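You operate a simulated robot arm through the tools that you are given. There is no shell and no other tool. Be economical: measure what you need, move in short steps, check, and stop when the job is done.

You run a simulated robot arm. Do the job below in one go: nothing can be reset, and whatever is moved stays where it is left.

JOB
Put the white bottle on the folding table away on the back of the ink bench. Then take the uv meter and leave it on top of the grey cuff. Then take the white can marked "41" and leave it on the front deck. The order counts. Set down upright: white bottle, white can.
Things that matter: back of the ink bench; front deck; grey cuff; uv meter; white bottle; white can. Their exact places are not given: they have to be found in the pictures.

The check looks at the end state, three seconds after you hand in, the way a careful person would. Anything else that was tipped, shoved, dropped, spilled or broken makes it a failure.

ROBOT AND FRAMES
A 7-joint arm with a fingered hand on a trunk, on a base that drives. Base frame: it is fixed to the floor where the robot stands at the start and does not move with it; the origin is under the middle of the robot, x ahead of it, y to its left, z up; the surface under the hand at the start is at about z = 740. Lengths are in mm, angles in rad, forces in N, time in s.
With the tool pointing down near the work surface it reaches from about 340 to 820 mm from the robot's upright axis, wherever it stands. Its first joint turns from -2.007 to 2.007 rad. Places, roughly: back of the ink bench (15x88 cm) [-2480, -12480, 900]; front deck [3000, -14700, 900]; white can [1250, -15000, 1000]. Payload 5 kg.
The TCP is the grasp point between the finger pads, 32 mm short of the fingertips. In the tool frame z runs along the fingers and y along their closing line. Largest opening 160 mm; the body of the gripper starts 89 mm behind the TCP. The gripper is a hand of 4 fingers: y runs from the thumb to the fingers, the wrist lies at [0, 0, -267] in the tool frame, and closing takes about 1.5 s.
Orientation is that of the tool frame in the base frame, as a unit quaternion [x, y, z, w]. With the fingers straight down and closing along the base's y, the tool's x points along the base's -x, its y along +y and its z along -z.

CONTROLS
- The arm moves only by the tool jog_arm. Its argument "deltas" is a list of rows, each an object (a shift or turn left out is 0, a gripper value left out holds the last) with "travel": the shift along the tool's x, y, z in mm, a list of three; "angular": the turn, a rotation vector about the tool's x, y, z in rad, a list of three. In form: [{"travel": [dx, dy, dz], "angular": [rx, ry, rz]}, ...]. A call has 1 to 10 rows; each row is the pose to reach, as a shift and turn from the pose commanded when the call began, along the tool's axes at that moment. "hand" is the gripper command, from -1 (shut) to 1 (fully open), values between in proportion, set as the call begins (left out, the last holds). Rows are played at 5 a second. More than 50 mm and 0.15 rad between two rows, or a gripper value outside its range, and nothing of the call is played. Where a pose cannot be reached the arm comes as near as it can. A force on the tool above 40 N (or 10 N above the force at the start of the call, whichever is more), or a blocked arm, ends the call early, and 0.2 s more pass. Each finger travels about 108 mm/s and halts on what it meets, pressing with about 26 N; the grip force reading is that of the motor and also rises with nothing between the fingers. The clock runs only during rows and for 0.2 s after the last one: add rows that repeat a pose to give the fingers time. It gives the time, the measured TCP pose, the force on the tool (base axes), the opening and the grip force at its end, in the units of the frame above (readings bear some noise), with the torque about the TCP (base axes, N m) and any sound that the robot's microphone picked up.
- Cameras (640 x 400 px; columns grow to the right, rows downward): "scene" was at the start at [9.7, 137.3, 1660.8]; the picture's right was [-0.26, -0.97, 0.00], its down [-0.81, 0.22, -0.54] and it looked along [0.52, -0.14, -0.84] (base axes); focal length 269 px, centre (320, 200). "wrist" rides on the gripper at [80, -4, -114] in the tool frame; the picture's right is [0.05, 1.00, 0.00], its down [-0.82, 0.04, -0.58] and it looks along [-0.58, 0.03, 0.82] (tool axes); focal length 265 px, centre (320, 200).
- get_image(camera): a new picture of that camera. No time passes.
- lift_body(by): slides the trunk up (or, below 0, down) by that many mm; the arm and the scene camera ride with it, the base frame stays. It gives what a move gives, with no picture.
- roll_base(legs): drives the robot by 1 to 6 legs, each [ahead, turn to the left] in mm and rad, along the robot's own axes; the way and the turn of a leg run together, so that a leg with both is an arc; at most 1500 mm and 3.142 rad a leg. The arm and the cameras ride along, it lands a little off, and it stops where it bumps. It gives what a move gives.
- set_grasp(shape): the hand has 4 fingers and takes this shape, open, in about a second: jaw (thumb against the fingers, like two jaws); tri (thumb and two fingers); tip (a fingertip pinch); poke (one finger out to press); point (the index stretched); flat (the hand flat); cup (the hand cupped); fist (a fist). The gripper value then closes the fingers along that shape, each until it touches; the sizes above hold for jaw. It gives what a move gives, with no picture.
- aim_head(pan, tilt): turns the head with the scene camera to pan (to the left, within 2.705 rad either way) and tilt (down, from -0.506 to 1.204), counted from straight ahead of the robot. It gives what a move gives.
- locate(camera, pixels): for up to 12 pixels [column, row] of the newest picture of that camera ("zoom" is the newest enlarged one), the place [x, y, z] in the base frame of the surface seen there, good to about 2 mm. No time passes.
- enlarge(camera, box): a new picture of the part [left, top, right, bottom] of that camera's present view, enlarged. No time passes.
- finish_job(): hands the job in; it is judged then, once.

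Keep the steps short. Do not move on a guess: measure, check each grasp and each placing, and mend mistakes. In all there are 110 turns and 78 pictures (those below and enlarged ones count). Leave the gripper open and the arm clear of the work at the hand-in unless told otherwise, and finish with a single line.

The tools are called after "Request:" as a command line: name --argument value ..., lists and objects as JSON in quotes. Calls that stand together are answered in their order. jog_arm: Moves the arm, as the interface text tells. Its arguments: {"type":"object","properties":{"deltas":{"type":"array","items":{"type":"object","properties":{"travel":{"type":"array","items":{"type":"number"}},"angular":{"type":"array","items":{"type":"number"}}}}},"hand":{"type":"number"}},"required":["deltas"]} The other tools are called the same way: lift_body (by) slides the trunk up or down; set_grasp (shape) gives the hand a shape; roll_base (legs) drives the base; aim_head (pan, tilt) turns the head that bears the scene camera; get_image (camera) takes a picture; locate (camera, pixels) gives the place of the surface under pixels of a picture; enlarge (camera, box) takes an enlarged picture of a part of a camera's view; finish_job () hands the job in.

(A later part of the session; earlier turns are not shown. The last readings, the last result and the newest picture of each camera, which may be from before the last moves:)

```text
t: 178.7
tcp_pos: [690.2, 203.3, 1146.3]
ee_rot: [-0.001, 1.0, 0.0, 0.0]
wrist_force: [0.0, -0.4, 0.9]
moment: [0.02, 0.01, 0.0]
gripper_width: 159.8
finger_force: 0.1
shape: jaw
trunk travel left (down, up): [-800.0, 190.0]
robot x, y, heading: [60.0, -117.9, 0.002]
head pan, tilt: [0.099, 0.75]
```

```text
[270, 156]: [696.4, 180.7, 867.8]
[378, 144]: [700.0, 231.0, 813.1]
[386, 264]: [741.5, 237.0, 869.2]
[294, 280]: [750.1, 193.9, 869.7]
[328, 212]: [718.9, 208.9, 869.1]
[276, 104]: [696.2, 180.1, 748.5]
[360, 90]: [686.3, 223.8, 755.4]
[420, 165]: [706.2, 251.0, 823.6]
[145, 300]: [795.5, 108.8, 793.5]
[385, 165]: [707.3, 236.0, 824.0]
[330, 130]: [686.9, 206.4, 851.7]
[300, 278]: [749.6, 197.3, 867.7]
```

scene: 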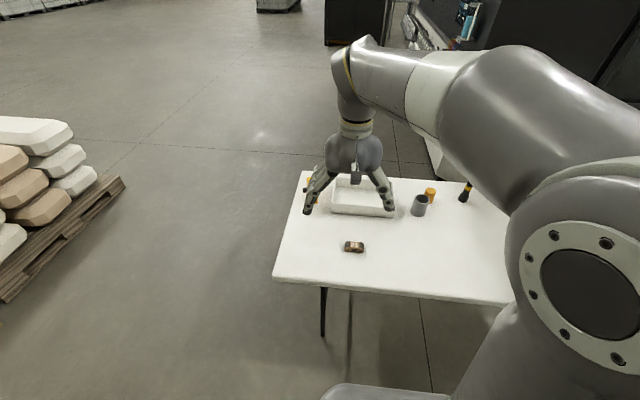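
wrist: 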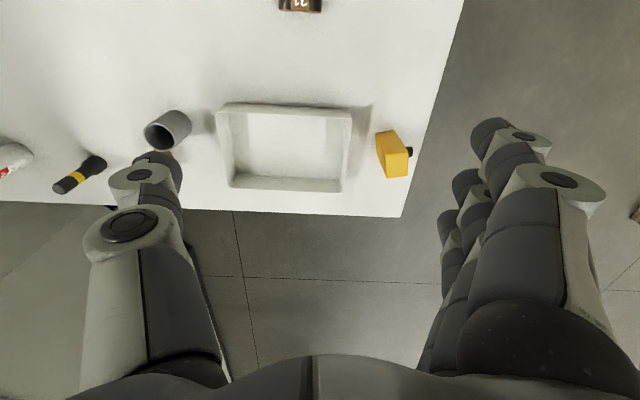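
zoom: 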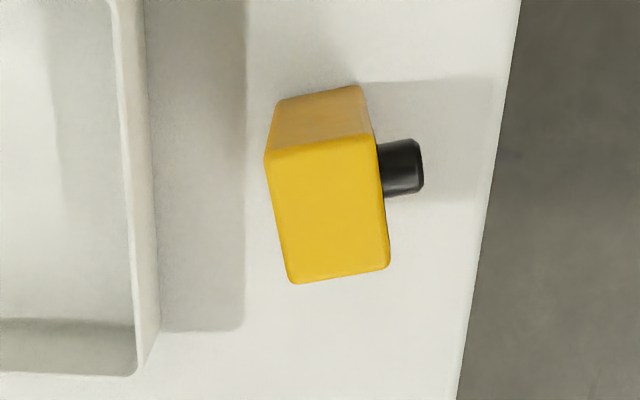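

Meter footprint is about 56×45 mm, turned ~13°, centred at (719,208), top z≈869, with its knob on the +y face. I'll turn the hand 77° so it closes on the knob-free narrow faces.

Request:
jog_arm --deltas '[{"angular": [0, 0, 0.134]}, {"angular": [0, 0, 0.268]}, {"angular": [0, 0, 0.402]}, {"angular": [0, 0, 0.536]}, {"angular": [0, 0, 0.67]}, {"angular": [0, 0, 0.67]}]'

Request:
jog_arm --deltas '[{"angular": [0, 0, 0.134]}, {"angular": [0, 0, 0.268]}, {"angular": [0, 0, 0.402]}, {"angular": [0, 0, 0.536]}, {"angular": [0, 0, 0.67]}, {"angular": [0, 0, 0.67]}]'

Request:
get_image --camera "wrist"

```text
t: 180.1
tcp_pos: [687.4, 205.4, 1149.0]
ee_rot: [0.328, 0.945, -0.001, -0.001]
wrist_force: [0.5, -0.6, -0.5]
moment: [0.02, -0.01, -0.01]
gripper_width: 159.8
finger_force: 0.0
shape: jaw
trunk travel left (down, up): [-800.0, 190.0]
robot x, y, heading: [59.7, -121.2, 0.003]
head pan, tilt: [0.099, 0.75]
```

```text
t: 181.4
tcp_pos: [686.3, 204.0, 1149.0]
ee_rot: [0.621, 0.784, -0.001, -0.001]
wrist_force: [-0.8, 0.1, 0.5]
moment: [0.0, -0.02, 0.0]
gripper_width: 159.6
finger_force: 0.1
shape: jaw
trunk travel left (down, up): [-800.0, 190.0]
robot x, y, heading: [59.7, -116.6, 0.004]
head pan, tilt: [0.099, 0.75]
```

```text
44 pictures are left
```

wrist: 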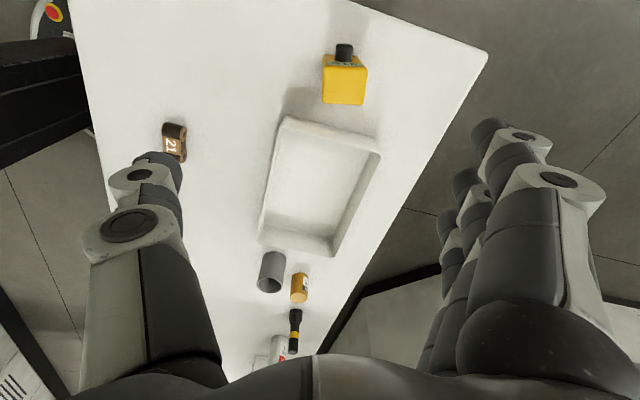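

Hand and meter look aligned. Measuring the meter's top and the cuff rim from this view.

Request:
enlarge --camera "wrist" --box '[300, 30, 400, 120]'

Request:
locate --camera "zoom" --pixels '[[145, 175], [425, 175], [420, 310], [145, 310], [285, 240], [185, 220], [380, 220]]'

Request:
enlarge --camera "wrist" --box '[240, 230, 340, 310]'

```text
4.44 times, centred on (350, 75) of wrist
```

zoom: 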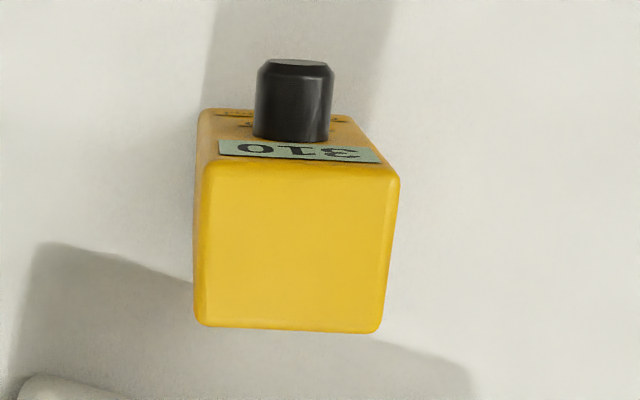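

```text
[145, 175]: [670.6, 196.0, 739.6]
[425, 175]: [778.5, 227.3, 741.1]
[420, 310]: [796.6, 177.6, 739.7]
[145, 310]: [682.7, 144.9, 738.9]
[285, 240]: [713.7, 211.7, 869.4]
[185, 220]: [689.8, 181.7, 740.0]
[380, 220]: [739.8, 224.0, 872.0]
```

```text
5.00 times, centred on (290, 270) of wrist
```

zoom: 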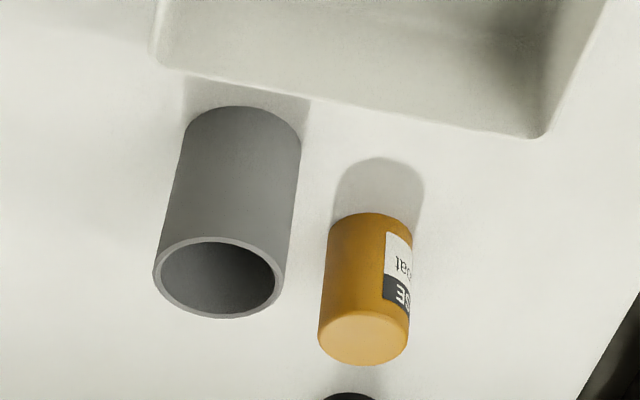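

Request:
locate --camera "zoom" --pixels '[[156, 275], [281, 278], [225, 240], [208, 315], [170, 255], [270, 252], [172, 300], [262, 305], [160, 285], [240, 313], [190, 245], [250, 243]]'

Request:
enlarge --camera "wrist" --box '[300, 30, 400, 120]'

Request:
locate --camera "zoom" --pixels '[[207, 166], [394, 172], [374, 328], [200, 320], [300, 245]]'

```text
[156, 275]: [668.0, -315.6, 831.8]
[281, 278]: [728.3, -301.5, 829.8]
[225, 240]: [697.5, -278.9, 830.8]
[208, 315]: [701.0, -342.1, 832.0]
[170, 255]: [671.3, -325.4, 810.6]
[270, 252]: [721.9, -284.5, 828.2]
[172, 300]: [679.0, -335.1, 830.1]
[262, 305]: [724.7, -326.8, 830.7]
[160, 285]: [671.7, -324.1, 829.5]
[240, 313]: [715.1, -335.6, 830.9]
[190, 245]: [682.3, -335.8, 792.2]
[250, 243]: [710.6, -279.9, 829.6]
```

```text
4.44 times, centred on (350, 75) of wrist
```

zoom: 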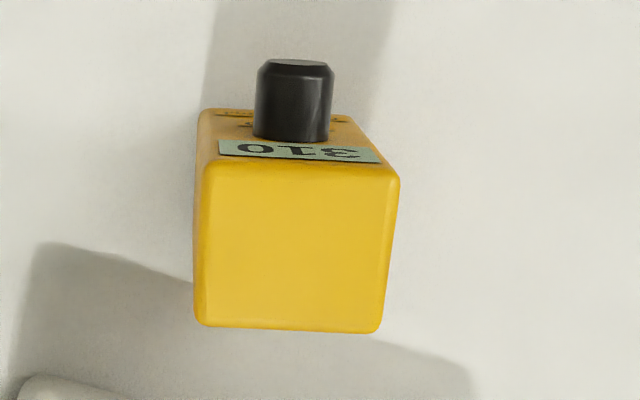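

```text
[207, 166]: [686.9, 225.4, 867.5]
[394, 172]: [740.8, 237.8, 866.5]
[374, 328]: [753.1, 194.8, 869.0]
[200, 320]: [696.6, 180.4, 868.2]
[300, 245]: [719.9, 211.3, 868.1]
```

Meter centre (719.3,209.6); cuff centre (699.5,−310.5), outer diameter ≈63. I shift over the meter and descend partway.

Request:
jog_arm --deltas '[{"travel": [-2, 33.4, 0]}, {"travel": [-2, 33.4, 45]}, {"travel": [-2, 33.4, 90]}, {"travel": [-2, 33.4, 135]}, {"travel": [-2, 33.4, 180]}, {"travel": [-2, 33.4, 210]}, {"travel": [-2, 33.4, 210]}]'

Request:
get_image --camera "wrist"

```text
t: 183.1
tcp_pos: [718.9, 206.0, 934.9]
ee_rot: [0.621, 0.784, 0.0, 0.0]
wrist_force: [0.0, -0.1, -0.5]
moment: [-0.01, -0.02, -0.01]
gripper_width: 159.9
finger_force: 0.1
shape: jaw
trunk travel left (down, up): [-800.0, 190.0]
robot x, y, heading: [62.7, -113.8, 0.004]
head pan, tilt: [0.099, 0.75]
```

```text
40 pictures are left
```

wrist: 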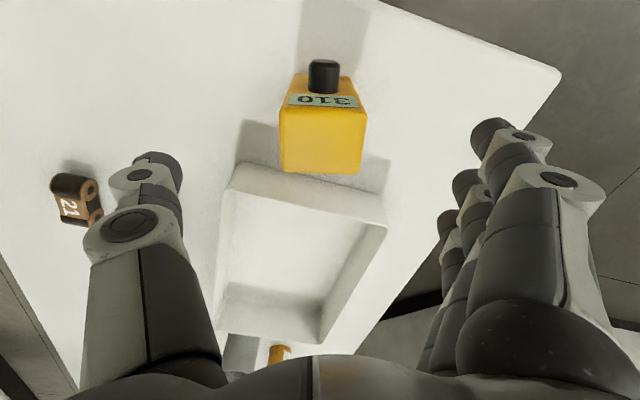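

Request:
jog_arm --deltas '[{"travel": [3, 0, 45]}, {"travel": [3, 0, 85]}, {"travel": [3, 0, 97]}, {"travel": [3, 0, 97]}]'

Request:
jog_arm --deltas '[{}, {}, {}, {}, {}, {}, {}, {}]' --hand -1

Request:
get_image --camera "wrist"

```text
t: 184.1
tcp_pos: [720.4, 212.5, 841.6]
ee_rot: [0.62, 0.785, -0.001, 0.0]
wrist_force: [-0.4, -0.5, 0.3]
moment: [0.0, -0.01, 0.0]
gripper_width: 159.9
finger_force: 0.0
shape: jaw
trunk travel left (down, up): [-800.0, 190.0]
robot x, y, heading: [61.1, -116.0, 0.001]
head pan, tilt: [0.099, 0.75]
```

```text
t: 185.8
tcp_pos: [719.3, 211.0, 842.7]
ee_rot: [0.621, 0.784, 0.0, -0.001]
wrist_force: [-0.9, -0.2, -0.4]
moment: [0.01, 0.01, -0.05]
gripper_width: 51.6
finger_force: 26.4
shape: jaw
trunk travel left (down, up): [-800.0, 190.0]
robot x, y, heading: [67.8, -114.9, 0.002]
head pan, tilt: [0.099, 0.75]
```

```text
39 pictures are left
```

wrist: 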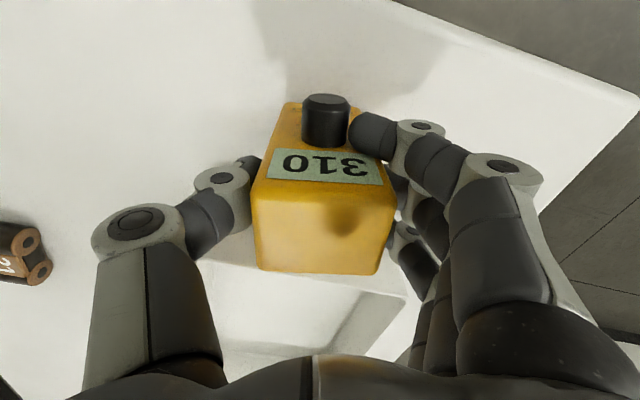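

Gripped (51.6 mm, 26 N). Lifting 200 mm.

Request:
jog_arm --deltas '[{"travel": [0, 0, -20]}, {"travel": [0, 0, -60]}, {"travel": [0, 0, -100]}, {"travel": [0, 0, -140]}, {"travel": [0, 0, -180]}, {"travel": [0, 0, -200]}, {"travel": [0, 0, -200]}]'

Request:
enlarge --camera "wrist" --box '[240, 80, 410, 290]'

Request:
locate --camera "zoom" --pixels '[[180, 220], [400, 220], [400, 350], [175, 350], [290, 300]]'

```text
t: 187.4
tcp_pos: [720.3, 215.5, 1041.7]
ee_rot: [0.62, 0.785, -0.001, 0.0]
wrist_force: [-1.0, 0.0, -1.2]
moment: [0.01, -0.02, 0.0]
gripper_width: 51.4
finger_force: 26.0
shape: jaw
trunk travel left (down, up): [-800.0, 190.0]
robot x, y, heading: [64.0, -114.5, 0.009]
head pan, tilt: [0.099, 0.75]
```

```text
1.90 times, centred on (325, 185) of wrist
```

zoom: 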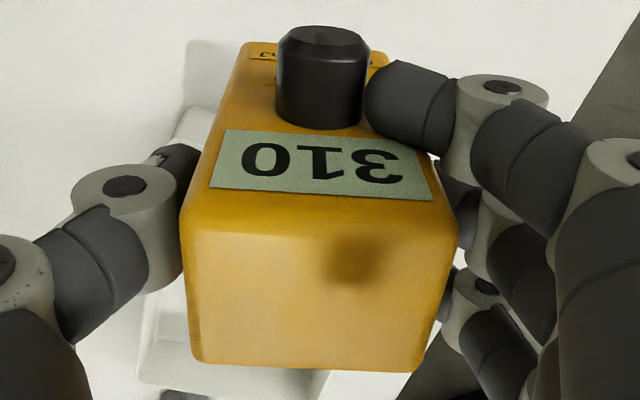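

```text
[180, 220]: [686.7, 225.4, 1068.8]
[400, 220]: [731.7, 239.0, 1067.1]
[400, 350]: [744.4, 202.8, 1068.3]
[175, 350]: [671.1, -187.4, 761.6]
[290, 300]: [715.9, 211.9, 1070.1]
```

Request:
locate --camera "zoom" --pixels '[[188, 232], [450, 238], [414, 366], [202, 358], [232, 60]]'

```text
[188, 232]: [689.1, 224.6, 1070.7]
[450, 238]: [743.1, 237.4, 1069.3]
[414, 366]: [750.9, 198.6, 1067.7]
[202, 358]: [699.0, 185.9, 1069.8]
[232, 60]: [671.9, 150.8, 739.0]
```

Meter is held level, top centre ≈(720.5,210). Next I carry it across to above the cuff in two calls.

Request:
jog_arm --deltas '[{"travel": [-42, -11.6, 0]}, {"travel": [-84, -23.3, 0]}, {"travel": [-126, -35, 0]}, {"travel": [-168, -46.6, 0]}, {"travel": [-210, -58.2, 0]}, {"travel": [-252, -70, 0]}, {"travel": [-252, -70, 0]}]'

Request:
jog_arm --deltas '[{"travel": [-42, -11.6, 0]}, {"travel": [-84, -23.3, 0]}, {"travel": [-126, -35, 0]}, {"travel": [-168, -46.6, 0]}, {"travel": [-210, -58.2, 0]}, {"travel": [-250, -69.7, 0]}, {"travel": [-250, -69.7, 0]}]'

Request:
aim_head --pan -0.45 --tilt 0.8

Request:
get_image --camera "scene"

Request:
get_image --camera "wrist"

```text
t: 189.1
tcp_pos: [708.4, -47.0, 1042.0]
ee_rot: [0.62, 0.785, 0.0, 0.001]
wrist_force: [0.1, 0.4, -2.0]
moment: [-0.04, -0.01, 0.0]
gripper_width: 51.1
finger_force: 25.9
shape: jaw
trunk travel left (down, up): [-800.0, 190.0]
robot x, y, heading: [59.7, -112.8, 0.005]
head pan, tilt: [0.099, 0.75]
```

```text
t: 190.7
tcp_pos: [701.2, -307.0, 1043.0]
ee_rot: [0.62, 0.784, -0.001, -0.001]
wrist_force: [-0.3, 0.9, -1.3]
moment: [0.01, 0.0, 0.02]
gripper_width: 50.9
finger_force: 26.0
shape: jaw
trunk travel left (down, up): [-800.0, 190.0]
robot x, y, heading: [61.6, -116.7, 0.003]
head pan, tilt: [0.099, 0.75]
```

```text
t: 191.6
tcp_pos: [700.5, -308.2, 1042.7]
ee_rot: [0.62, 0.785, -0.001, -0.001]
wrist_force: [0.6, 0.4, -2.0]
moment: [0.02, -0.01, 0.02]
gripper_width: 50.9
finger_force: 26.0
shape: jaw
trunk travel left (down, up): [-800.0, 190.0]
robot x, y, heading: [61.5, -115.5, 0.004]
head pan, tilt: [-0.45, 0.799]
```

```text
37 pictures are left
```

scene: 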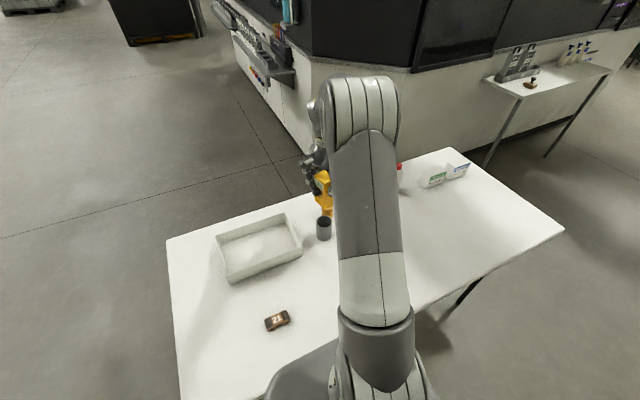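

```text
36 pictures are left
```

wrist: 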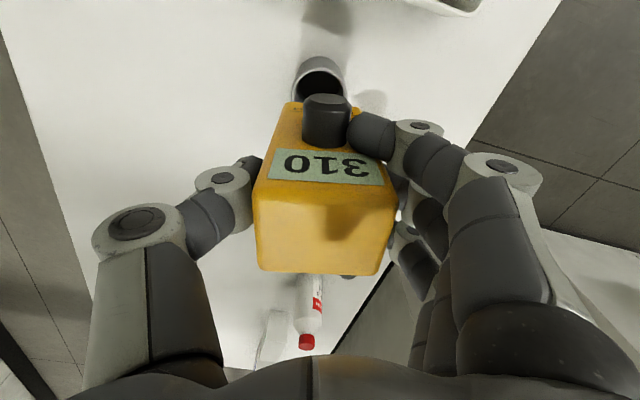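

Above the cuff. I lower to ~15 mm above the rim and check the centring.

Request:
jog_arm --deltas '[{"travel": [0, 0, 40]}, {"travel": [0, 0, 75]}, {"travel": [0, 0, 92]}, {"travel": [0, 0, 92]}]'

Request:
enlarge --camera "scene" --box '[285, 150, 365, 250]'

Request:
enlarge --camera "wrist" --box '[240, 40, 410, 290]'

Request:
locate --camera "zoom" --pixels '[[218, 276], [424, 283], [396, 370], [230, 366], [290, 330]]'

```text
t: 192.6
tcp_pos: [700.2, -306.4, 949.9]
ee_rot: [0.62, 0.784, 0.0, -0.001]
wrist_force: [0.8, -0.2, -2.3]
moment: [0.03, -0.03, -0.02]
gripper_width: 50.7
finger_force: 25.8
shape: jaw
trunk travel left (down, up): [-800.0, 190.0]
robot x, y, heading: [62.4, -116.5, 0.003]
head pan, tilt: [-0.45, 0.799]
```

```text
4.00 times, centred on (325, 200) of scene
```

zoom: 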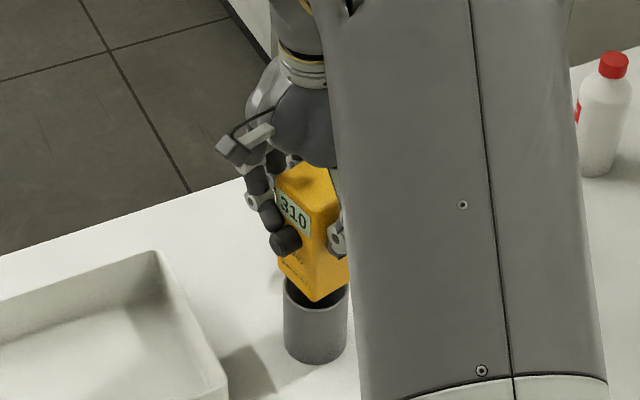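

```text
1.60 times, centred on (325, 165) of wrist
```

zoom: 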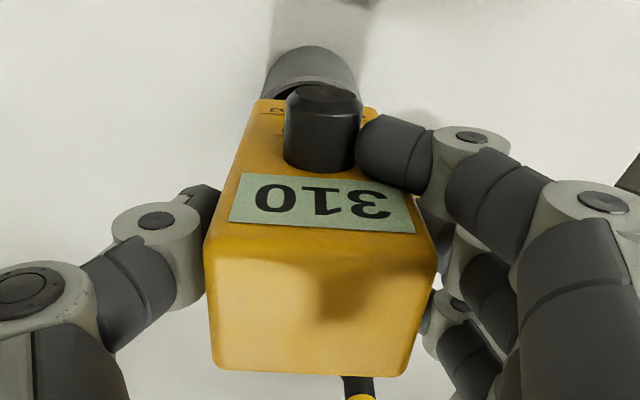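

```text
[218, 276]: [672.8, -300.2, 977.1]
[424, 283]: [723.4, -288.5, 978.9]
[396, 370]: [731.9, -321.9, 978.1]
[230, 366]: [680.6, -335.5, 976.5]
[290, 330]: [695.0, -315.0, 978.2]
```

Request:
locate --camera "zoom" --pixels '[[262, 106], [372, 112], [212, 258], [432, 266], [255, 130], [240, 170], [280, 55], [340, 58], [310, 47], [266, 78], [353, 80]]'

```text
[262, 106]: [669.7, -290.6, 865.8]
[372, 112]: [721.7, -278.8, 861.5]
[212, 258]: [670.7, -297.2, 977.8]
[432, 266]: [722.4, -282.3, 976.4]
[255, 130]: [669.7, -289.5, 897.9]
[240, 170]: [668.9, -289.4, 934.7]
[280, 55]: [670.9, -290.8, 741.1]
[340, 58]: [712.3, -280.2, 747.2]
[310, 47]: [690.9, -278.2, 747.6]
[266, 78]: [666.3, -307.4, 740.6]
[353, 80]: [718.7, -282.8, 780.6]
```

Meter is vertical, centre ≈(701.4,−307). I shift 3–4 mm to centre it and lower in small steps.

Request:
jog_arm --deltas '[{"travel": [-3, -2.7, 0]}, {"travel": [-3, -2.7, 6]}, {"travel": [-3, -2.7, 11]}, {"travel": [-3, -2.7, 14]}, {"travel": [-3, -2.7, 14]}]'

Request:
jog_arm --deltas '[{"travel": [0, 0, 1]}, {"travel": [0, 0, 2]}, {"travel": [0, 0, 2]}]'

Request:
enlarge --camera "scene" --box '[285, 150, 365, 250]'

```text
t: 193.8
tcp_pos: [697.3, -310.7, 935.2]
ee_rot: [0.62, 0.784, -0.001, -0.001]
wrist_force: [0.2, 0.2, -3.0]
moment: [0.03, 0.0, -0.01]
gripper_width: 51.2
finger_force: 26.1
shape: jaw
trunk travel left (down, up): [-800.0, 190.0]
robot x, y, heading: [64.8, -117.8, 0.007]
head pan, tilt: [-0.45, 0.799]
```

```text
t: 194.6
tcp_pos: [696.9, -311.0, 934.5]
ee_rot: [0.62, 0.784, -0.001, -0.001]
wrist_force: [0.0, -0.3, -1.8]
moment: [0.0, -0.02, 0.01]
gripper_width: 51.2
finger_force: 25.8
shape: jaw
trunk travel left (down, up): [-800.0, 190.0]
robot x, y, heading: [63.0, -115.7, -0.002]
head pan, tilt: [-0.45, 0.799]
```

```text
4.00 times, centred on (325, 200) of scene
```

zoom: 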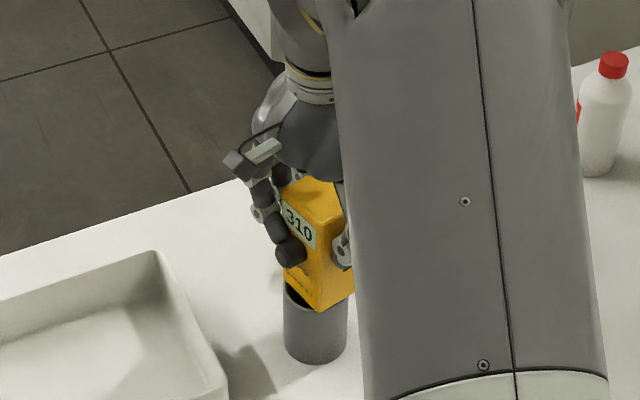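

Request:
locate --camera "zoom" --pixels '[[288, 268], [317, 308], [350, 290], [316, 318], [290, 308], [340, 310], [285, 290], [300, 288], [346, 330], [286, 330], [310, 345]]'

Request:
enlarge --camera "wrist" --box '[270, 40, 370, 130]'

Request:
locate --camera "zoom" --pixels '[[150, 230], [150, 180], [200, 140], [400, 150], [250, 120], [300, 130], [350, 140], [220, 200], [400, 190], [240, 150], [350, 170]]'

```text
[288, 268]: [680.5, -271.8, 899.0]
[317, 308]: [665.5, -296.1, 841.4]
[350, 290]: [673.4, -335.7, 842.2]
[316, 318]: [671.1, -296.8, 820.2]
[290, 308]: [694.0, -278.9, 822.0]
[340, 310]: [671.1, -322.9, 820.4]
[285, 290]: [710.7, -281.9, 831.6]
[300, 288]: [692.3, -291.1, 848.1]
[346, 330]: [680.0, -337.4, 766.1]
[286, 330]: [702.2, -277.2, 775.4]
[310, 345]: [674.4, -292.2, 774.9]
```

```text
4.44 times, centred on (320, 85) of wrist
```

zoom: 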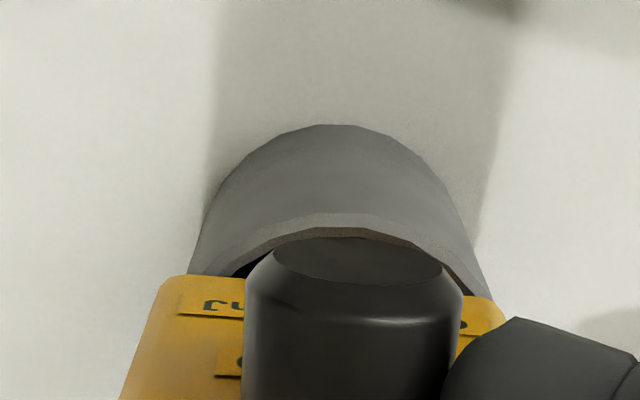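

```text
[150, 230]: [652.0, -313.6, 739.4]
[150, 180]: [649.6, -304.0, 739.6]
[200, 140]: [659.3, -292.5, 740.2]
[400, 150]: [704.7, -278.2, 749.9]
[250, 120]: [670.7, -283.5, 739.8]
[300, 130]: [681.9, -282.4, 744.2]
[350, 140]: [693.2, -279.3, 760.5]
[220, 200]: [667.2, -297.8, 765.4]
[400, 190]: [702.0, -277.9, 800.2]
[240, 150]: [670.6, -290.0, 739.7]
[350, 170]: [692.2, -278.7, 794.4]
```

The corner lies within 2 mm of where a centred meter's should. Lowering millimetre by millimetre to contact.

Request:
jog_arm --deltas '[{"travel": [0, 0, 1]}, {"travel": [0, 0, 2]}, {"travel": [0, 0, 2]}]'

Request:
jog_arm --deltas '[{"travel": [0, 0, 1]}, {"travel": [0, 0, 2]}, {"travel": [0, 0, 2]}]'

```text
t: 195.4
tcp_pos: [697.3, -311.0, 933.1]
ee_rot: [0.62, 0.785, 0.001, 0.001]
wrist_force: [-0.7, -0.1, 2.6]
moment: [-0.01, -0.06, 0.0]
gripper_width: 50.9
finger_force: 26.3
shape: jaw
trunk travel left (down, up): [-800.0, 190.0]
robot x, y, heading: [61.6, -113.7, 0.007]
head pan, tilt: [-0.45, 0.799]
```

```text
t: 196.2
tcp_pos: [697.9, -312.5, 929.7]
ee_rot: [0.621, 0.784, 0.0, 0.001]
wrist_force: [-0.1, 0.9, 12.2]
moment: [-0.04, -0.18, 0.03]
gripper_width: 51.1
finger_force: 26.3
shape: jaw
trunk travel left (down, up): [-800.0, 190.0]
robot x, y, heading: [63.3, -113.4, 0.004]
head pan, tilt: [-0.45, 0.799]
```

Firm contact. I ease back 1.5 mm and open in small stages.

Request:
jog_arm --deltas '[{"travel": [0, 0, -1.5]}, {"travel": [0, 0, -1.5]}]'

Request:
jog_arm --deltas '[{}, {}, {}]' --hand -0.2

Request:
jog_arm --deltas '[{}, {}, {}, {}, {}]' --hand 0.6

Request:
get_image --camera "wrist"

```text
t: 196.8
tcp_pos: [696.5, -311.6, 931.4]
ee_rot: [0.62, 0.784, 0.0, 0.0]
wrist_force: [0.5, 0.6, 10.7]
moment: [0.01, -0.17, 0.03]
gripper_width: 50.9
finger_force: 25.8
shape: jaw
trunk travel left (down, up): [-800.0, 190.0]
robot x, y, heading: [62.1, -114.7, 0.008]
head pan, tilt: [-0.45, 0.799]
```

```text
t: 197.6
tcp_pos: [697.1, -312.0, 928.8]
ee_rot: [0.621, 0.784, 0.0, 0.0]
wrist_force: [0.2, 0.6, -0.3]
moment: [-0.01, 0.0, -0.02]
gripper_width: 63.3
finger_force: 0.0
shape: jaw
trunk travel left (down, up): [-800.0, 190.0]
robot x, y, heading: [60.3, -117.3, 0.003]
head pan, tilt: [-0.45, 0.799]
```

```text
t: 198.8
tcp_pos: [697.0, -312.3, 930.1]
ee_rot: [0.62, 0.784, -0.001, 0.0]
wrist_force: [-0.2, 0.5, -0.3]
moment: [0.01, 0.01, 0.04]
gripper_width: 127.7
finger_force: 0.1
shape: jaw
trunk travel left (down, up): [-800.0, 190.0]
robot x, y, heading: [61.0, -115.0, 0.001]
head pan, tilt: [-0.45, 0.799]
```

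```text
31 pictures are left
```

wrist: 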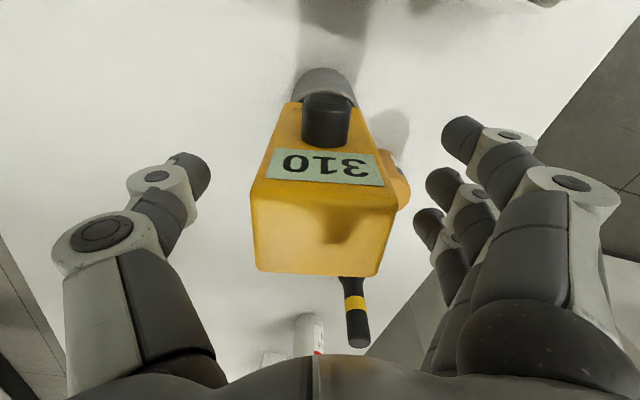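

Meter stands on the cuff. Lifting the hand straight up.

Request:
jog_arm --deltas '[{"travel": [0, 0, -40]}, {"travel": [0, 0, -80]}, {"travel": [0, 0, -125]}, {"travel": [0, 0, -170]}, {"travel": [0, 0, -215]}, {"travel": [0, 0, -260]}, {"travel": [0, 0, -300]}, {"travel": [0, 0, -340]}, {"travel": [0, 0, -340]}]' --hand 1

Request:
get_image --camera "wrist"

Request:
enlarge --camera "scene" --box '[240, 110, 400, 250]'

```text
t: 200.8
tcp_pos: [698.7, -312.6, 1270.3]
ee_rot: [0.62, 0.785, 0.0, -0.001]
wrist_force: [0.4, -0.1, 0.3]
moment: [0.0, 0.01, -0.04]
gripper_width: 159.9
finger_force: 0.1
shape: jaw
trunk travel left (down, up): [-800.0, 190.0]
robot x, y, heading: [61.9, -111.7, 0.003]
head pan, tilt: [-0.45, 0.799]
```

```text
30 pictures are left
```

wrist: 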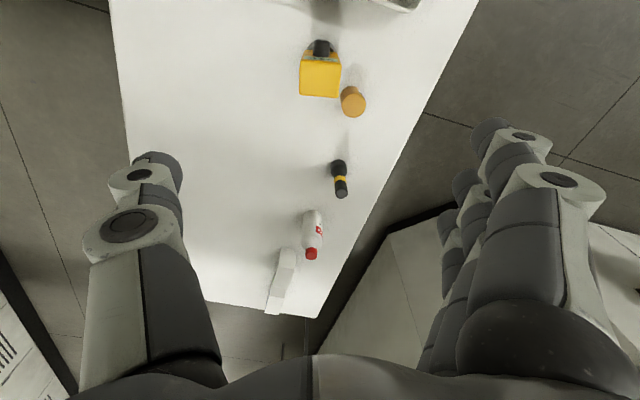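

```text
2.86 times, centred on (320, 180) of scene
```

zoom: 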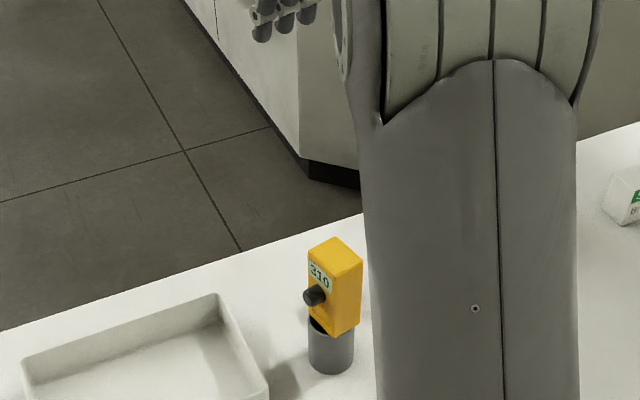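

Stable. I retract the arm to the travelling pose and turn the hand back.

Request:
jog_arm --deltas '[{"travel": [46, -11, 0]}, {"travel": [92, -22, 0]}, {"travel": [138, -33, 0]}, {"travel": [184, -44, 0]}, {"travel": [230, -55, 0]}, {"travel": [276, -66, 0]}, {"travel": [322, -77, 0]}, {"travel": [322, -77, 0]}]'

Request:
jog_arm --deltas '[{"angular": [0, 0, -0.134]}, {"angular": [0, 0, -0.268]}, {"angular": [0, 0, -0.402]}, {"angular": [0, 0, -0.536]}, {"angular": [0, 0, -0.67]}, {"angular": [0, 0, -0.67]}]'

Request:
jog_arm --deltas '[{"angular": [0, 0, -0.134]}, {"angular": [0, 0, -0.268]}, {"angular": [0, 0, -0.402]}, {"angular": [0, 0, -0.536]}, {"angular": [0, 0, -0.67]}, {"angular": [0, 0, -0.67]}]'

Request:
roll_base --legs '[[-360, 0], [0, -1.53]]'

```text
t: 202.6
tcp_pos: [548.6, -20.2, 1269.6]
ee_rot: [0.62, 0.784, -0.001, 0.0]
wrist_force: [-0.4, -0.4, -0.8]
moment: [0.04, 0.01, 0.0]
gripper_width: 160.2
finger_force: 0.1
shape: jaw
trunk travel left (down, up): [-800.0, 190.0]
robot x, y, heading: [65.8, -115.0, 0.01]
head pan, tilt: [-0.45, 0.799]
```

```text
t: 204.0
tcp_pos: [548.2, -16.0, 1269.8]
ee_rot: [0.327, 0.945, 0.0, -0.001]
wrist_force: [0.4, 0.1, -0.4]
moment: [-0.02, 0.02, -0.01]
gripper_width: 159.7
finger_force: 0.0
shape: jaw
trunk travel left (down, up): [-800.0, 190.0]
robot x, y, heading: [63.7, -119.7, 0.001]
head pan, tilt: [-0.45, 0.799]
```

```text
t: 205.4
tcp_pos: [547.2, -17.3, 1271.4]
ee_rot: [-0.002, 1.0, 0.0, -0.001]
wrist_force: [-0.9, 0.2, -0.3]
moment: [0.02, -0.02, 0.03]
gripper_width: 160.1
finger_force: 0.1
shape: jaw
trunk travel left (down, up): [-800.0, 190.0]
robot x, y, heading: [65.8, -115.0, 0.004]
head pan, tilt: [-0.45, 0.799]
```

```text
t: 211.5
tcp_pos: [-179.8, -596.2, 1272.0]
ee_rot: [0.69, 0.723, 0.0, -0.001]
wrist_force: [-0.5, -0.2, 0.2]
moment: [0.01, -0.03, 0.0]
gripper_width: 160.0
finger_force: 0.0
shape: jaw
trunk travel left (down, up): [-800.0, 190.0]
robot x, y, heading: [-300.9, -116.8, -1.527]
head pan, tilt: [-0.45, 0.799]
```

Request:
roll_base --legs '[[0, -0.044], [1500, 0], [1500, 0], [1500, 0]]'

```text
t: 233.2
tcp_pos: [-4.3, -5068.6, 1271.1]
ee_rot: [0.693, 0.721, 0.001, 0.0]
wrist_force: [0.5, 0.6, 0.1]
moment: [0.0, 0.0, -0.03]
gripper_width: 159.9
finger_force: 0.0
shape: jaw
trunk travel left (down, up): [-800.0, 190.0]
robot x, y, heading: [-118.4, -4588.1, -1.529]
head pan, tilt: [-0.45, 0.799]
```

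Request:
roll_base --legs '[[0, -0.13], [1500, 0], [1500, 0]]'

Request:
aim_head --pan 0.2 --tilt 0.25

Request:
get_image --camera "scene"

```text
t: 248.3
tcp_pos: [-400.7, -8076.0, 1272.0]
ee_rot: [0.759, 0.651, 0.0, 0.0]
wrist_force: [0.7, -0.8, 0.2]
moment: [-0.02, -0.02, 0.04]
gripper_width: 159.9
finger_force: 0.0
shape: jaw
trunk travel left (down, up): [-800.0, 190.0]
robot x, y, heading: [-423.4, -7582.3, -1.722]
head pan, tilt: [-0.45, 0.799]
```

```text
t: 249.4
tcp_pos: [-400.5, -8077.0, 1272.1]
ee_rot: [0.759, 0.651, 0.001, 0.0]
wrist_force: [0.3, -0.5, 0.4]
moment: [0.01, 0.01, 0.0]
gripper_width: 160.0
finger_force: 0.1
shape: jaw
trunk travel left (down, up): [-800.0, 190.0]
robot x, y, heading: [-423.3, -7584.1, -1.721]
head pan, tilt: [0.201, 0.25]
```

```text
28 pictures are left
```

scene: 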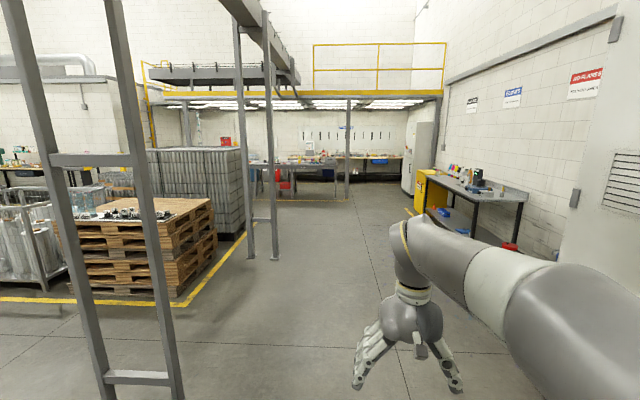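

Request:
enlarge --camera "scene" --box '[230, 110, 420, 230]'

Request:
locate --camera "scene" --pixels '[[308, 155], [320, 164], [290, 165], [285, 195], [350, 198], [337, 195], [380, 158], [335, 163], [275, 258], [245, 235], [300, 205], [252, 165]]'

```text
3.33 times, centred on (325, 170) of scene
```

zoom: 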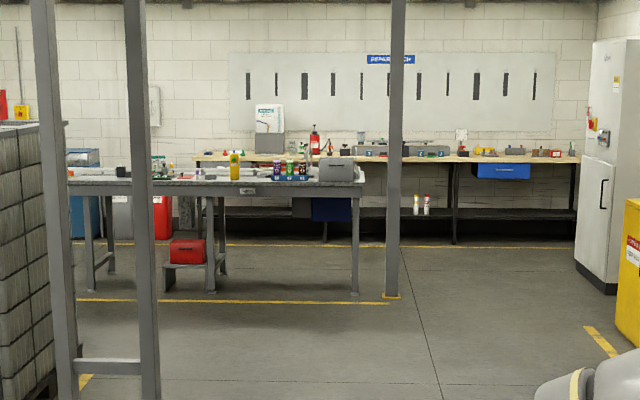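

```text
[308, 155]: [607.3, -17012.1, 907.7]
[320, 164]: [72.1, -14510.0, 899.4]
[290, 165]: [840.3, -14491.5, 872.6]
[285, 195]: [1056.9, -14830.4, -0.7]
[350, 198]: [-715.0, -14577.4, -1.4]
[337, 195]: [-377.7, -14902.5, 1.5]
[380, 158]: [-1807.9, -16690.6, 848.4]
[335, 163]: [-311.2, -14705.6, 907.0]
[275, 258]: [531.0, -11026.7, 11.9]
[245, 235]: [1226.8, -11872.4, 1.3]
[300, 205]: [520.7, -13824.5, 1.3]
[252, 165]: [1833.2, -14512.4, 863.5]
```

The long table (top ≈900, front edge y≈−14490) is ahead. I drive to about (−200,−13000).

Request:
roll_base --legs '[[0, 0.19], [1500, 0], [1500, 0]]'

```text
t: 264.5
tcp_pos: [-259.0, -11049.0, 1272.0]
ee_rot: [0.709, 0.705, 0.001, -0.001]
wrist_force: [-0.2, 0.2, -0.3]
moment: [0.02, 0.02, 0.0]
gripper_width: 159.9
finger_force: 0.0
shape: jaw
trunk travel left (down, up): [-800.0, 190.0]
robot x, y, heading: [-353.7, -10564.9, -1.58]
head pan, tilt: [0.201, 0.25]
```

Request:
roll_base --legs '[[0, 0.12], [1300, 0], [1200, 0], [0, 0.3]]'

Request:
aim_head --pan 0.3 --tilt 0.3

Request:
get_image --camera "scene"

```text
t: 278.2
tcp_pos: [212.0, -13453.8, 1271.3]
ee_rot: [0.549, 0.836, 0.002, -0.001]
wrist_force: [0.5, -0.3, -0.5]
moment: [-0.05, 0.02, 0.0]
gripper_width: 160.0
finger_force: 0.1
shape: jaw
trunk travel left (down, up): [-800.0, 190.0]
robot x, y, heading: [-71.5, -13048.2, -1.163]
head pan, tilt: [0.201, 0.25]
```

```text
t: 278.9
tcp_pos: [210.7, -13452.8, 1271.1]
ee_rot: [0.549, 0.836, 0.0, -0.001]
wrist_force: [-0.3, -0.1, -0.6]
moment: [-0.01, 0.0, 0.0]
gripper_width: 159.8
finger_force: 0.2
shape: jaw
trunk travel left (down, up): [-800.0, 190.0]
robot x, y, heading: [-72.5, -13044.8, -1.158]
head pan, tilt: [0.3, 0.3]
```

```text
26 pictures are left
```

scene: 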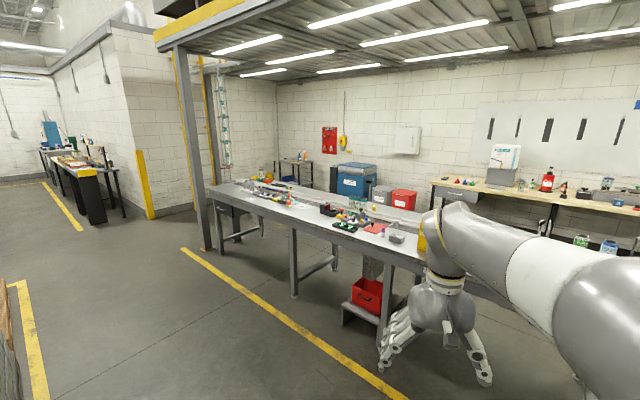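

Request:
enlarge --camera "scene" --box '[205, 165, 435, 265]'

Request:
locate --camera "scene" --pixels '[[213, 188], [270, 205], [330, 230], [410, 262], [240, 195], [290, 195], [355, 215], [270, 180], [400, 235], [225, 195], [360, 205], [206, 245]]'

```text
2.78 times, centred on (320, 215) of scene
```

zoom: 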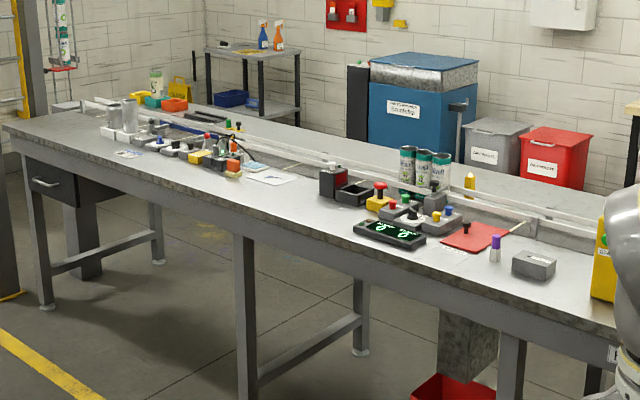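

```text
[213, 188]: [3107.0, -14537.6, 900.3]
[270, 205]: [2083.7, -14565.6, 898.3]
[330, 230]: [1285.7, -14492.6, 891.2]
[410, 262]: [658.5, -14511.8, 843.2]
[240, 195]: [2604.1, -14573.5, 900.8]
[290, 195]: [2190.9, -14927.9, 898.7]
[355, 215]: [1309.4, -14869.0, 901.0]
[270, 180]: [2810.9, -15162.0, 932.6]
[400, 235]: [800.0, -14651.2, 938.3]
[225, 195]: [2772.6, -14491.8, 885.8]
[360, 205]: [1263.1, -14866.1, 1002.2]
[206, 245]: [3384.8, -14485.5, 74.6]
```

Three white cans stand at the back near (1260,−14870…); the front deck is the clear left end. I drive to about (1300,−13500) and face the table.

Request:
roll_base --legs '[[0, 0.82], [1430, 0], [0, -1.2]]'

Request:
aim_head --pan 0.2 --tilt 0.5

Request:
get_image --camera "scene"

```text
t: 291.1
tcp_pos: [1352.2, -14056.9, 1272.7]
ee_rot: [0.712, 0.702, 0.001, 0.0]
wrist_force: [0.0, 0.0, 0.0]
moment: [-0.02, 0.0, -0.01]
gripper_width: 159.9
finger_force: 0.2
shape: jaw
trunk travel left (down, up): [-800.0, 190.0]
robot x, y, heading: [1262.3, -13569.9, -1.586]
head pan, tilt: [0.3, 0.3]
```

```text
t: 291.8
tcp_pos: [1352.1, -14056.9, 1271.9]
ee_rot: [0.713, 0.701, 0.001, -0.001]
wrist_force: [-0.2, 0.0, 0.0]
moment: [-0.01, 0.01, -0.01]
gripper_width: 159.8
finger_force: 0.0
shape: jaw
trunk travel left (down, up): [-800.0, 190.0]
robot x, y, heading: [1265.9, -13573.9, -1.583]
head pan, tilt: [0.201, 0.499]
```

```text
24 pictures are left
```

scene: 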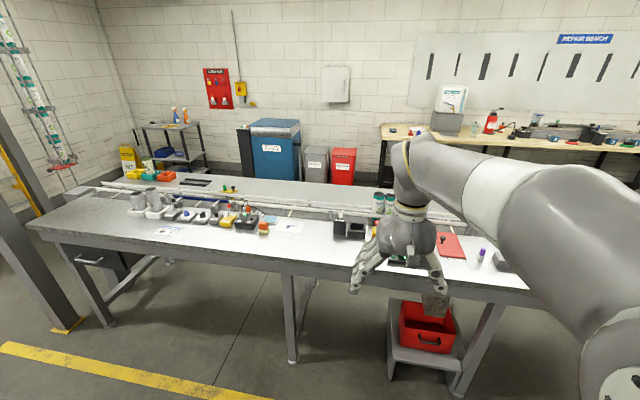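

Request:
get_image --camera "wrist"

Request:
locate --camera "scene" --pixels '[[378, 200], [391, 205], [425, 330], [395, 375], [455, 385], [292, 355], [290, 280], [345, 225], [460, 245], [480, 255], [365, 205], [440, 290]]'

```text
23 pictures are left
```

wrist: 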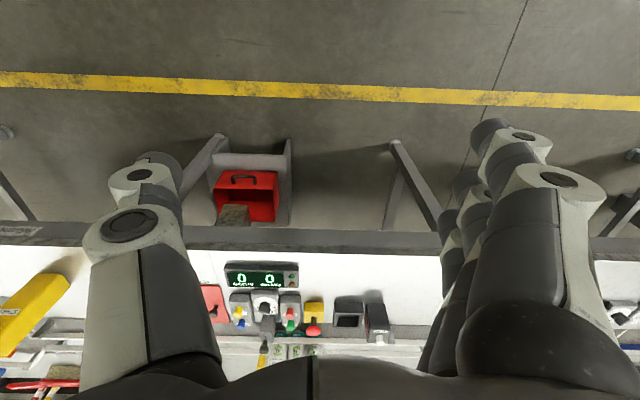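

```text
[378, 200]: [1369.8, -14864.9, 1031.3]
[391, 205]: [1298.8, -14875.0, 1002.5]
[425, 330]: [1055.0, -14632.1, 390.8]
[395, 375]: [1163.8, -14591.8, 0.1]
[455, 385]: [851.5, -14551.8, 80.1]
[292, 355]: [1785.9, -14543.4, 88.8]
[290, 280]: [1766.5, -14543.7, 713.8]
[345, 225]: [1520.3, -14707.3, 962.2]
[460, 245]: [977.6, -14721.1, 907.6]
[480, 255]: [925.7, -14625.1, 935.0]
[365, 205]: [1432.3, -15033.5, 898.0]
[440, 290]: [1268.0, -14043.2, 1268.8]
```

Legs at x≈851 and 1786, and the bin stand, sit behind y=−14545. I stop with the axis near y=−14180 and look down with the wrist camera.

Request:
roll_base --legs '[[600, 0]]'

Request:
get_image --camera "wrist"

```text
t: 295.2
tcp_pos: [1331.1, -14664.0, 1270.8]
ee_rot: [0.718, 0.696, 0.001, -0.001]
wrist_force: [-0.4, 0.3, 0.1]
moment: [0.04, -0.01, -0.01]
gripper_width: 160.0
finger_force: 0.1
shape: jaw
trunk travel left (down, up): [-800.0, 190.0]
robot x, y, heading: [1252.4, -14176.9, -1.602]
head pan, tilt: [0.201, 0.499]
```

```text
22 pictures are left
```

wrist: 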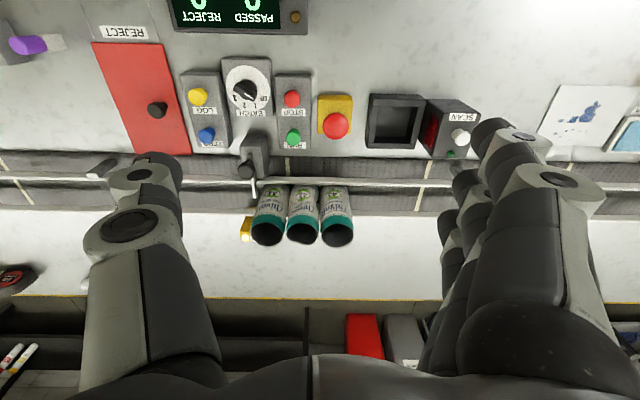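

Request:
enlarge --camera "wrist" --box '[230, 170, 370, 260]'

Request:
locate --camera "zoom" --pixels '[[160, 285], [325, 285], [480, 290], [180, 175], [330, 165], [475, 165], [400, 40], [100, 250], [70, 270], [560, 190], [300, 30], [450, 100]]'

```text
4.44 times, centred on (300, 215) of wrist
```

zoom: 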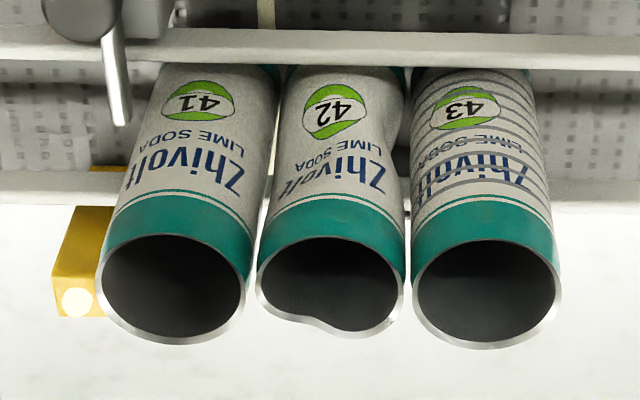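

```text
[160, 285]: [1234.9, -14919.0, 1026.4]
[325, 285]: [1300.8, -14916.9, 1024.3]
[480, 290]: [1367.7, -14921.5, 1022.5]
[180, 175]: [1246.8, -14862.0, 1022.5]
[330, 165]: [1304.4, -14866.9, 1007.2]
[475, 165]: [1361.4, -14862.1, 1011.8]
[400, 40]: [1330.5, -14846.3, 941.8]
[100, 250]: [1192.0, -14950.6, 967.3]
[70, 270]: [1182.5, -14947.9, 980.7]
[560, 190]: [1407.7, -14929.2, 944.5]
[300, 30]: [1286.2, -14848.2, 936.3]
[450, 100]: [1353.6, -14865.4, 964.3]
```

Can "41" is the leftmost (x≈1240), with 42 close beside it and white rails at z≈942 front and back. I'll measure its rim, and try the narrower "tri" shape while high and clear.

Request:
locate --camera "zoom" --pixels '[[99, 290], [247, 290], [172, 236], [176, 342], [120, 320], [235, 318], [259, 280], [404, 285], [333, 238], [230, 248], [550, 40], [30, 180]]'

Request:
set_grasp --shape "tri"

Request:
get_image --camera "wrist"

```text
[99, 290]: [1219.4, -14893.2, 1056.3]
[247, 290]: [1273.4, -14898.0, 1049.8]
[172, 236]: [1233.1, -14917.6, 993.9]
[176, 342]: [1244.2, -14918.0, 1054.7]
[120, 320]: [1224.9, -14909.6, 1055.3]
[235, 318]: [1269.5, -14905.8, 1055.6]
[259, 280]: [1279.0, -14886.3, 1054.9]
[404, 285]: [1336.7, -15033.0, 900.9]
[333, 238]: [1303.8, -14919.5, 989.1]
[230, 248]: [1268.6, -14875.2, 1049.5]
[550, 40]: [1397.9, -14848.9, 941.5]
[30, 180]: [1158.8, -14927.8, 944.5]
```

```text
t: 296.1
tcp_pos: [1330.7, -14665.9, 1271.3]
ee_rot: [0.718, 0.696, 0.0, 0.0]
wrist_force: [-0.7, -0.3, 0.1]
moment: [-0.01, -0.03, -0.01]
gripper_width: 159.6
finger_force: 0.1
shape: tri
trunk travel left (down, up): [-800.0, 190.0]
robot x, y, heading: [1243.8, -14176.4, -1.604]
head pan, tilt: [0.201, 0.499]
```

```text
20 pictures are left
```

wrist: 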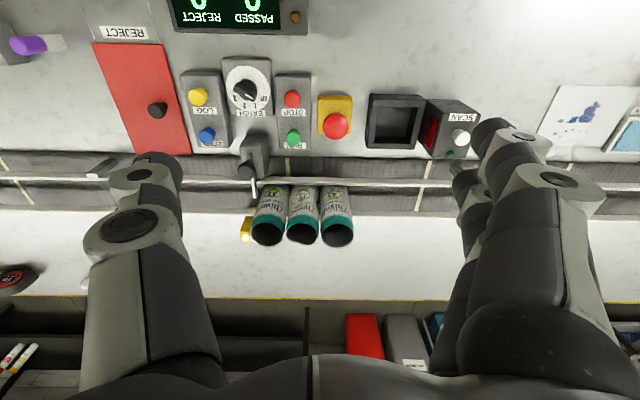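

Request:
enlarge --camera "wrist" --box '[400, 100, 640, 390]'

```text
1.38 times, centred on (520, 245) of wrist
```

zoom: 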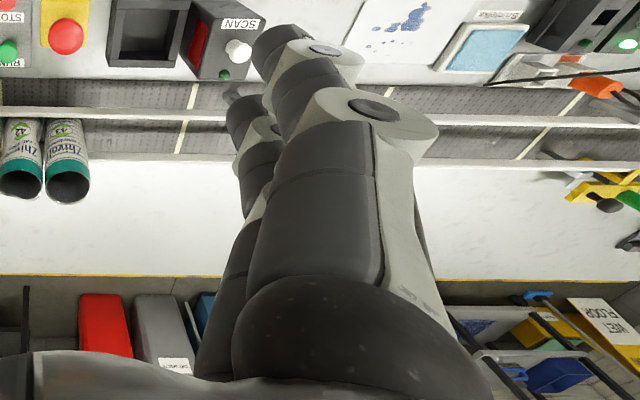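

Request:
locate --camera "wrist" --pixels '[[250, 150], [247, 170], [253, 193], [262, 140], [270, 175], [240, 175], [293, 137], [250, 228], [245, 222], [335, 125], [252, 180]]'

```text
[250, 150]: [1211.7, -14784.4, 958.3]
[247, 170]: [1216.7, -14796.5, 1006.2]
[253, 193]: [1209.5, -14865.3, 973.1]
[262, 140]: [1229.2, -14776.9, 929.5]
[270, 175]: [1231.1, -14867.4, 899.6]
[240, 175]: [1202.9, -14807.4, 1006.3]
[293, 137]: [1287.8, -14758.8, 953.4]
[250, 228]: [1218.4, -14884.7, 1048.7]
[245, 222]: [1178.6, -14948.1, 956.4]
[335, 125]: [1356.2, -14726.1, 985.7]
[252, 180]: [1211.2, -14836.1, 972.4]
```

A probe rod (z≈973) and post (top z≈1006, y>−14810) stand in front of can 41. I'll grip high (fingertips above 990), fingers behind, thumb in front, partly opened. First I turn the hand 90° up here and close it to can size to see where the tri fingers meet.

Request:
jog_arm --deltas '[{"angular": [0, 0, 0.128]}, {"angular": [0, 0, 0.256]}, {"angular": [0, 0, 0.385]}, {"angular": [0, 0, 0.513]}, {"angular": [0, 0, 0.642]}, {"angular": [0, 0, 0.77]}, {"angular": [0, 0, 0.77]}]'

Request:
jog_arm --deltas '[{"angular": [0, 0, 0.128]}, {"angular": [0, 0, 0.256]}, {"angular": [0, 0, 0.385]}, {"angular": [0, 0, 0.513]}, {"angular": [0, 0, 0.642]}, {"angular": [0, 0, 0.77]}, {"angular": [0, 0, 0.77]}, {"angular": [0, 0, 0.77]}]' --hand -0.3

Request:
get_image --camera "wrist"

```text
t: 297.7
tcp_pos: [1331.6, -14665.2, 1271.6]
ee_rot: [0.927, 0.375, -0.001, -0.001]
wrist_force: [0.3, 0.0, 1.3]
moment: [0.02, 0.02, 0.01]
gripper_width: 159.7
finger_force: 0.1
shape: tri
trunk travel left (down, up): [-800.0, 190.0]
robot x, y, heading: [1249.2, -14178.5, -1.605]
head pan, tilt: [0.201, 0.499]
```

```text
t: 299.5
tcp_pos: [1331.0, -14665.3, 1270.8]
ee_rot: [1.0, 0.0, 0.0, -0.001]
wrist_force: [0.4, 0.7, 0.6]
moment: [0.01, -0.01, -0.02]
gripper_width: 56.7
finger_force: 0.0
shape: tri
trunk travel left (down, up): [-800.0, 190.0]
robot x, y, heading: [1251.9, -14177.7, -1.603]
head pan, tilt: [0.201, 0.499]
```

```text
18 pictures are left
```

wrist: 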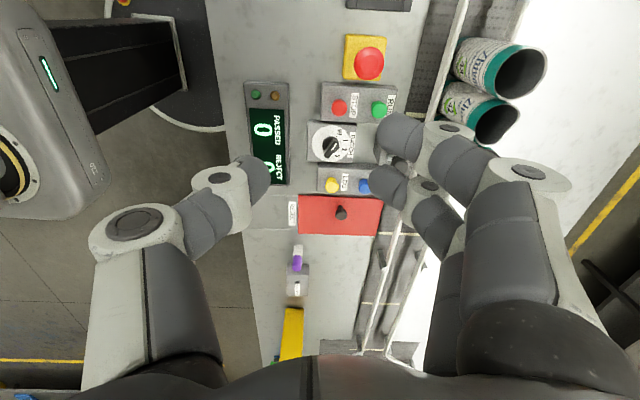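

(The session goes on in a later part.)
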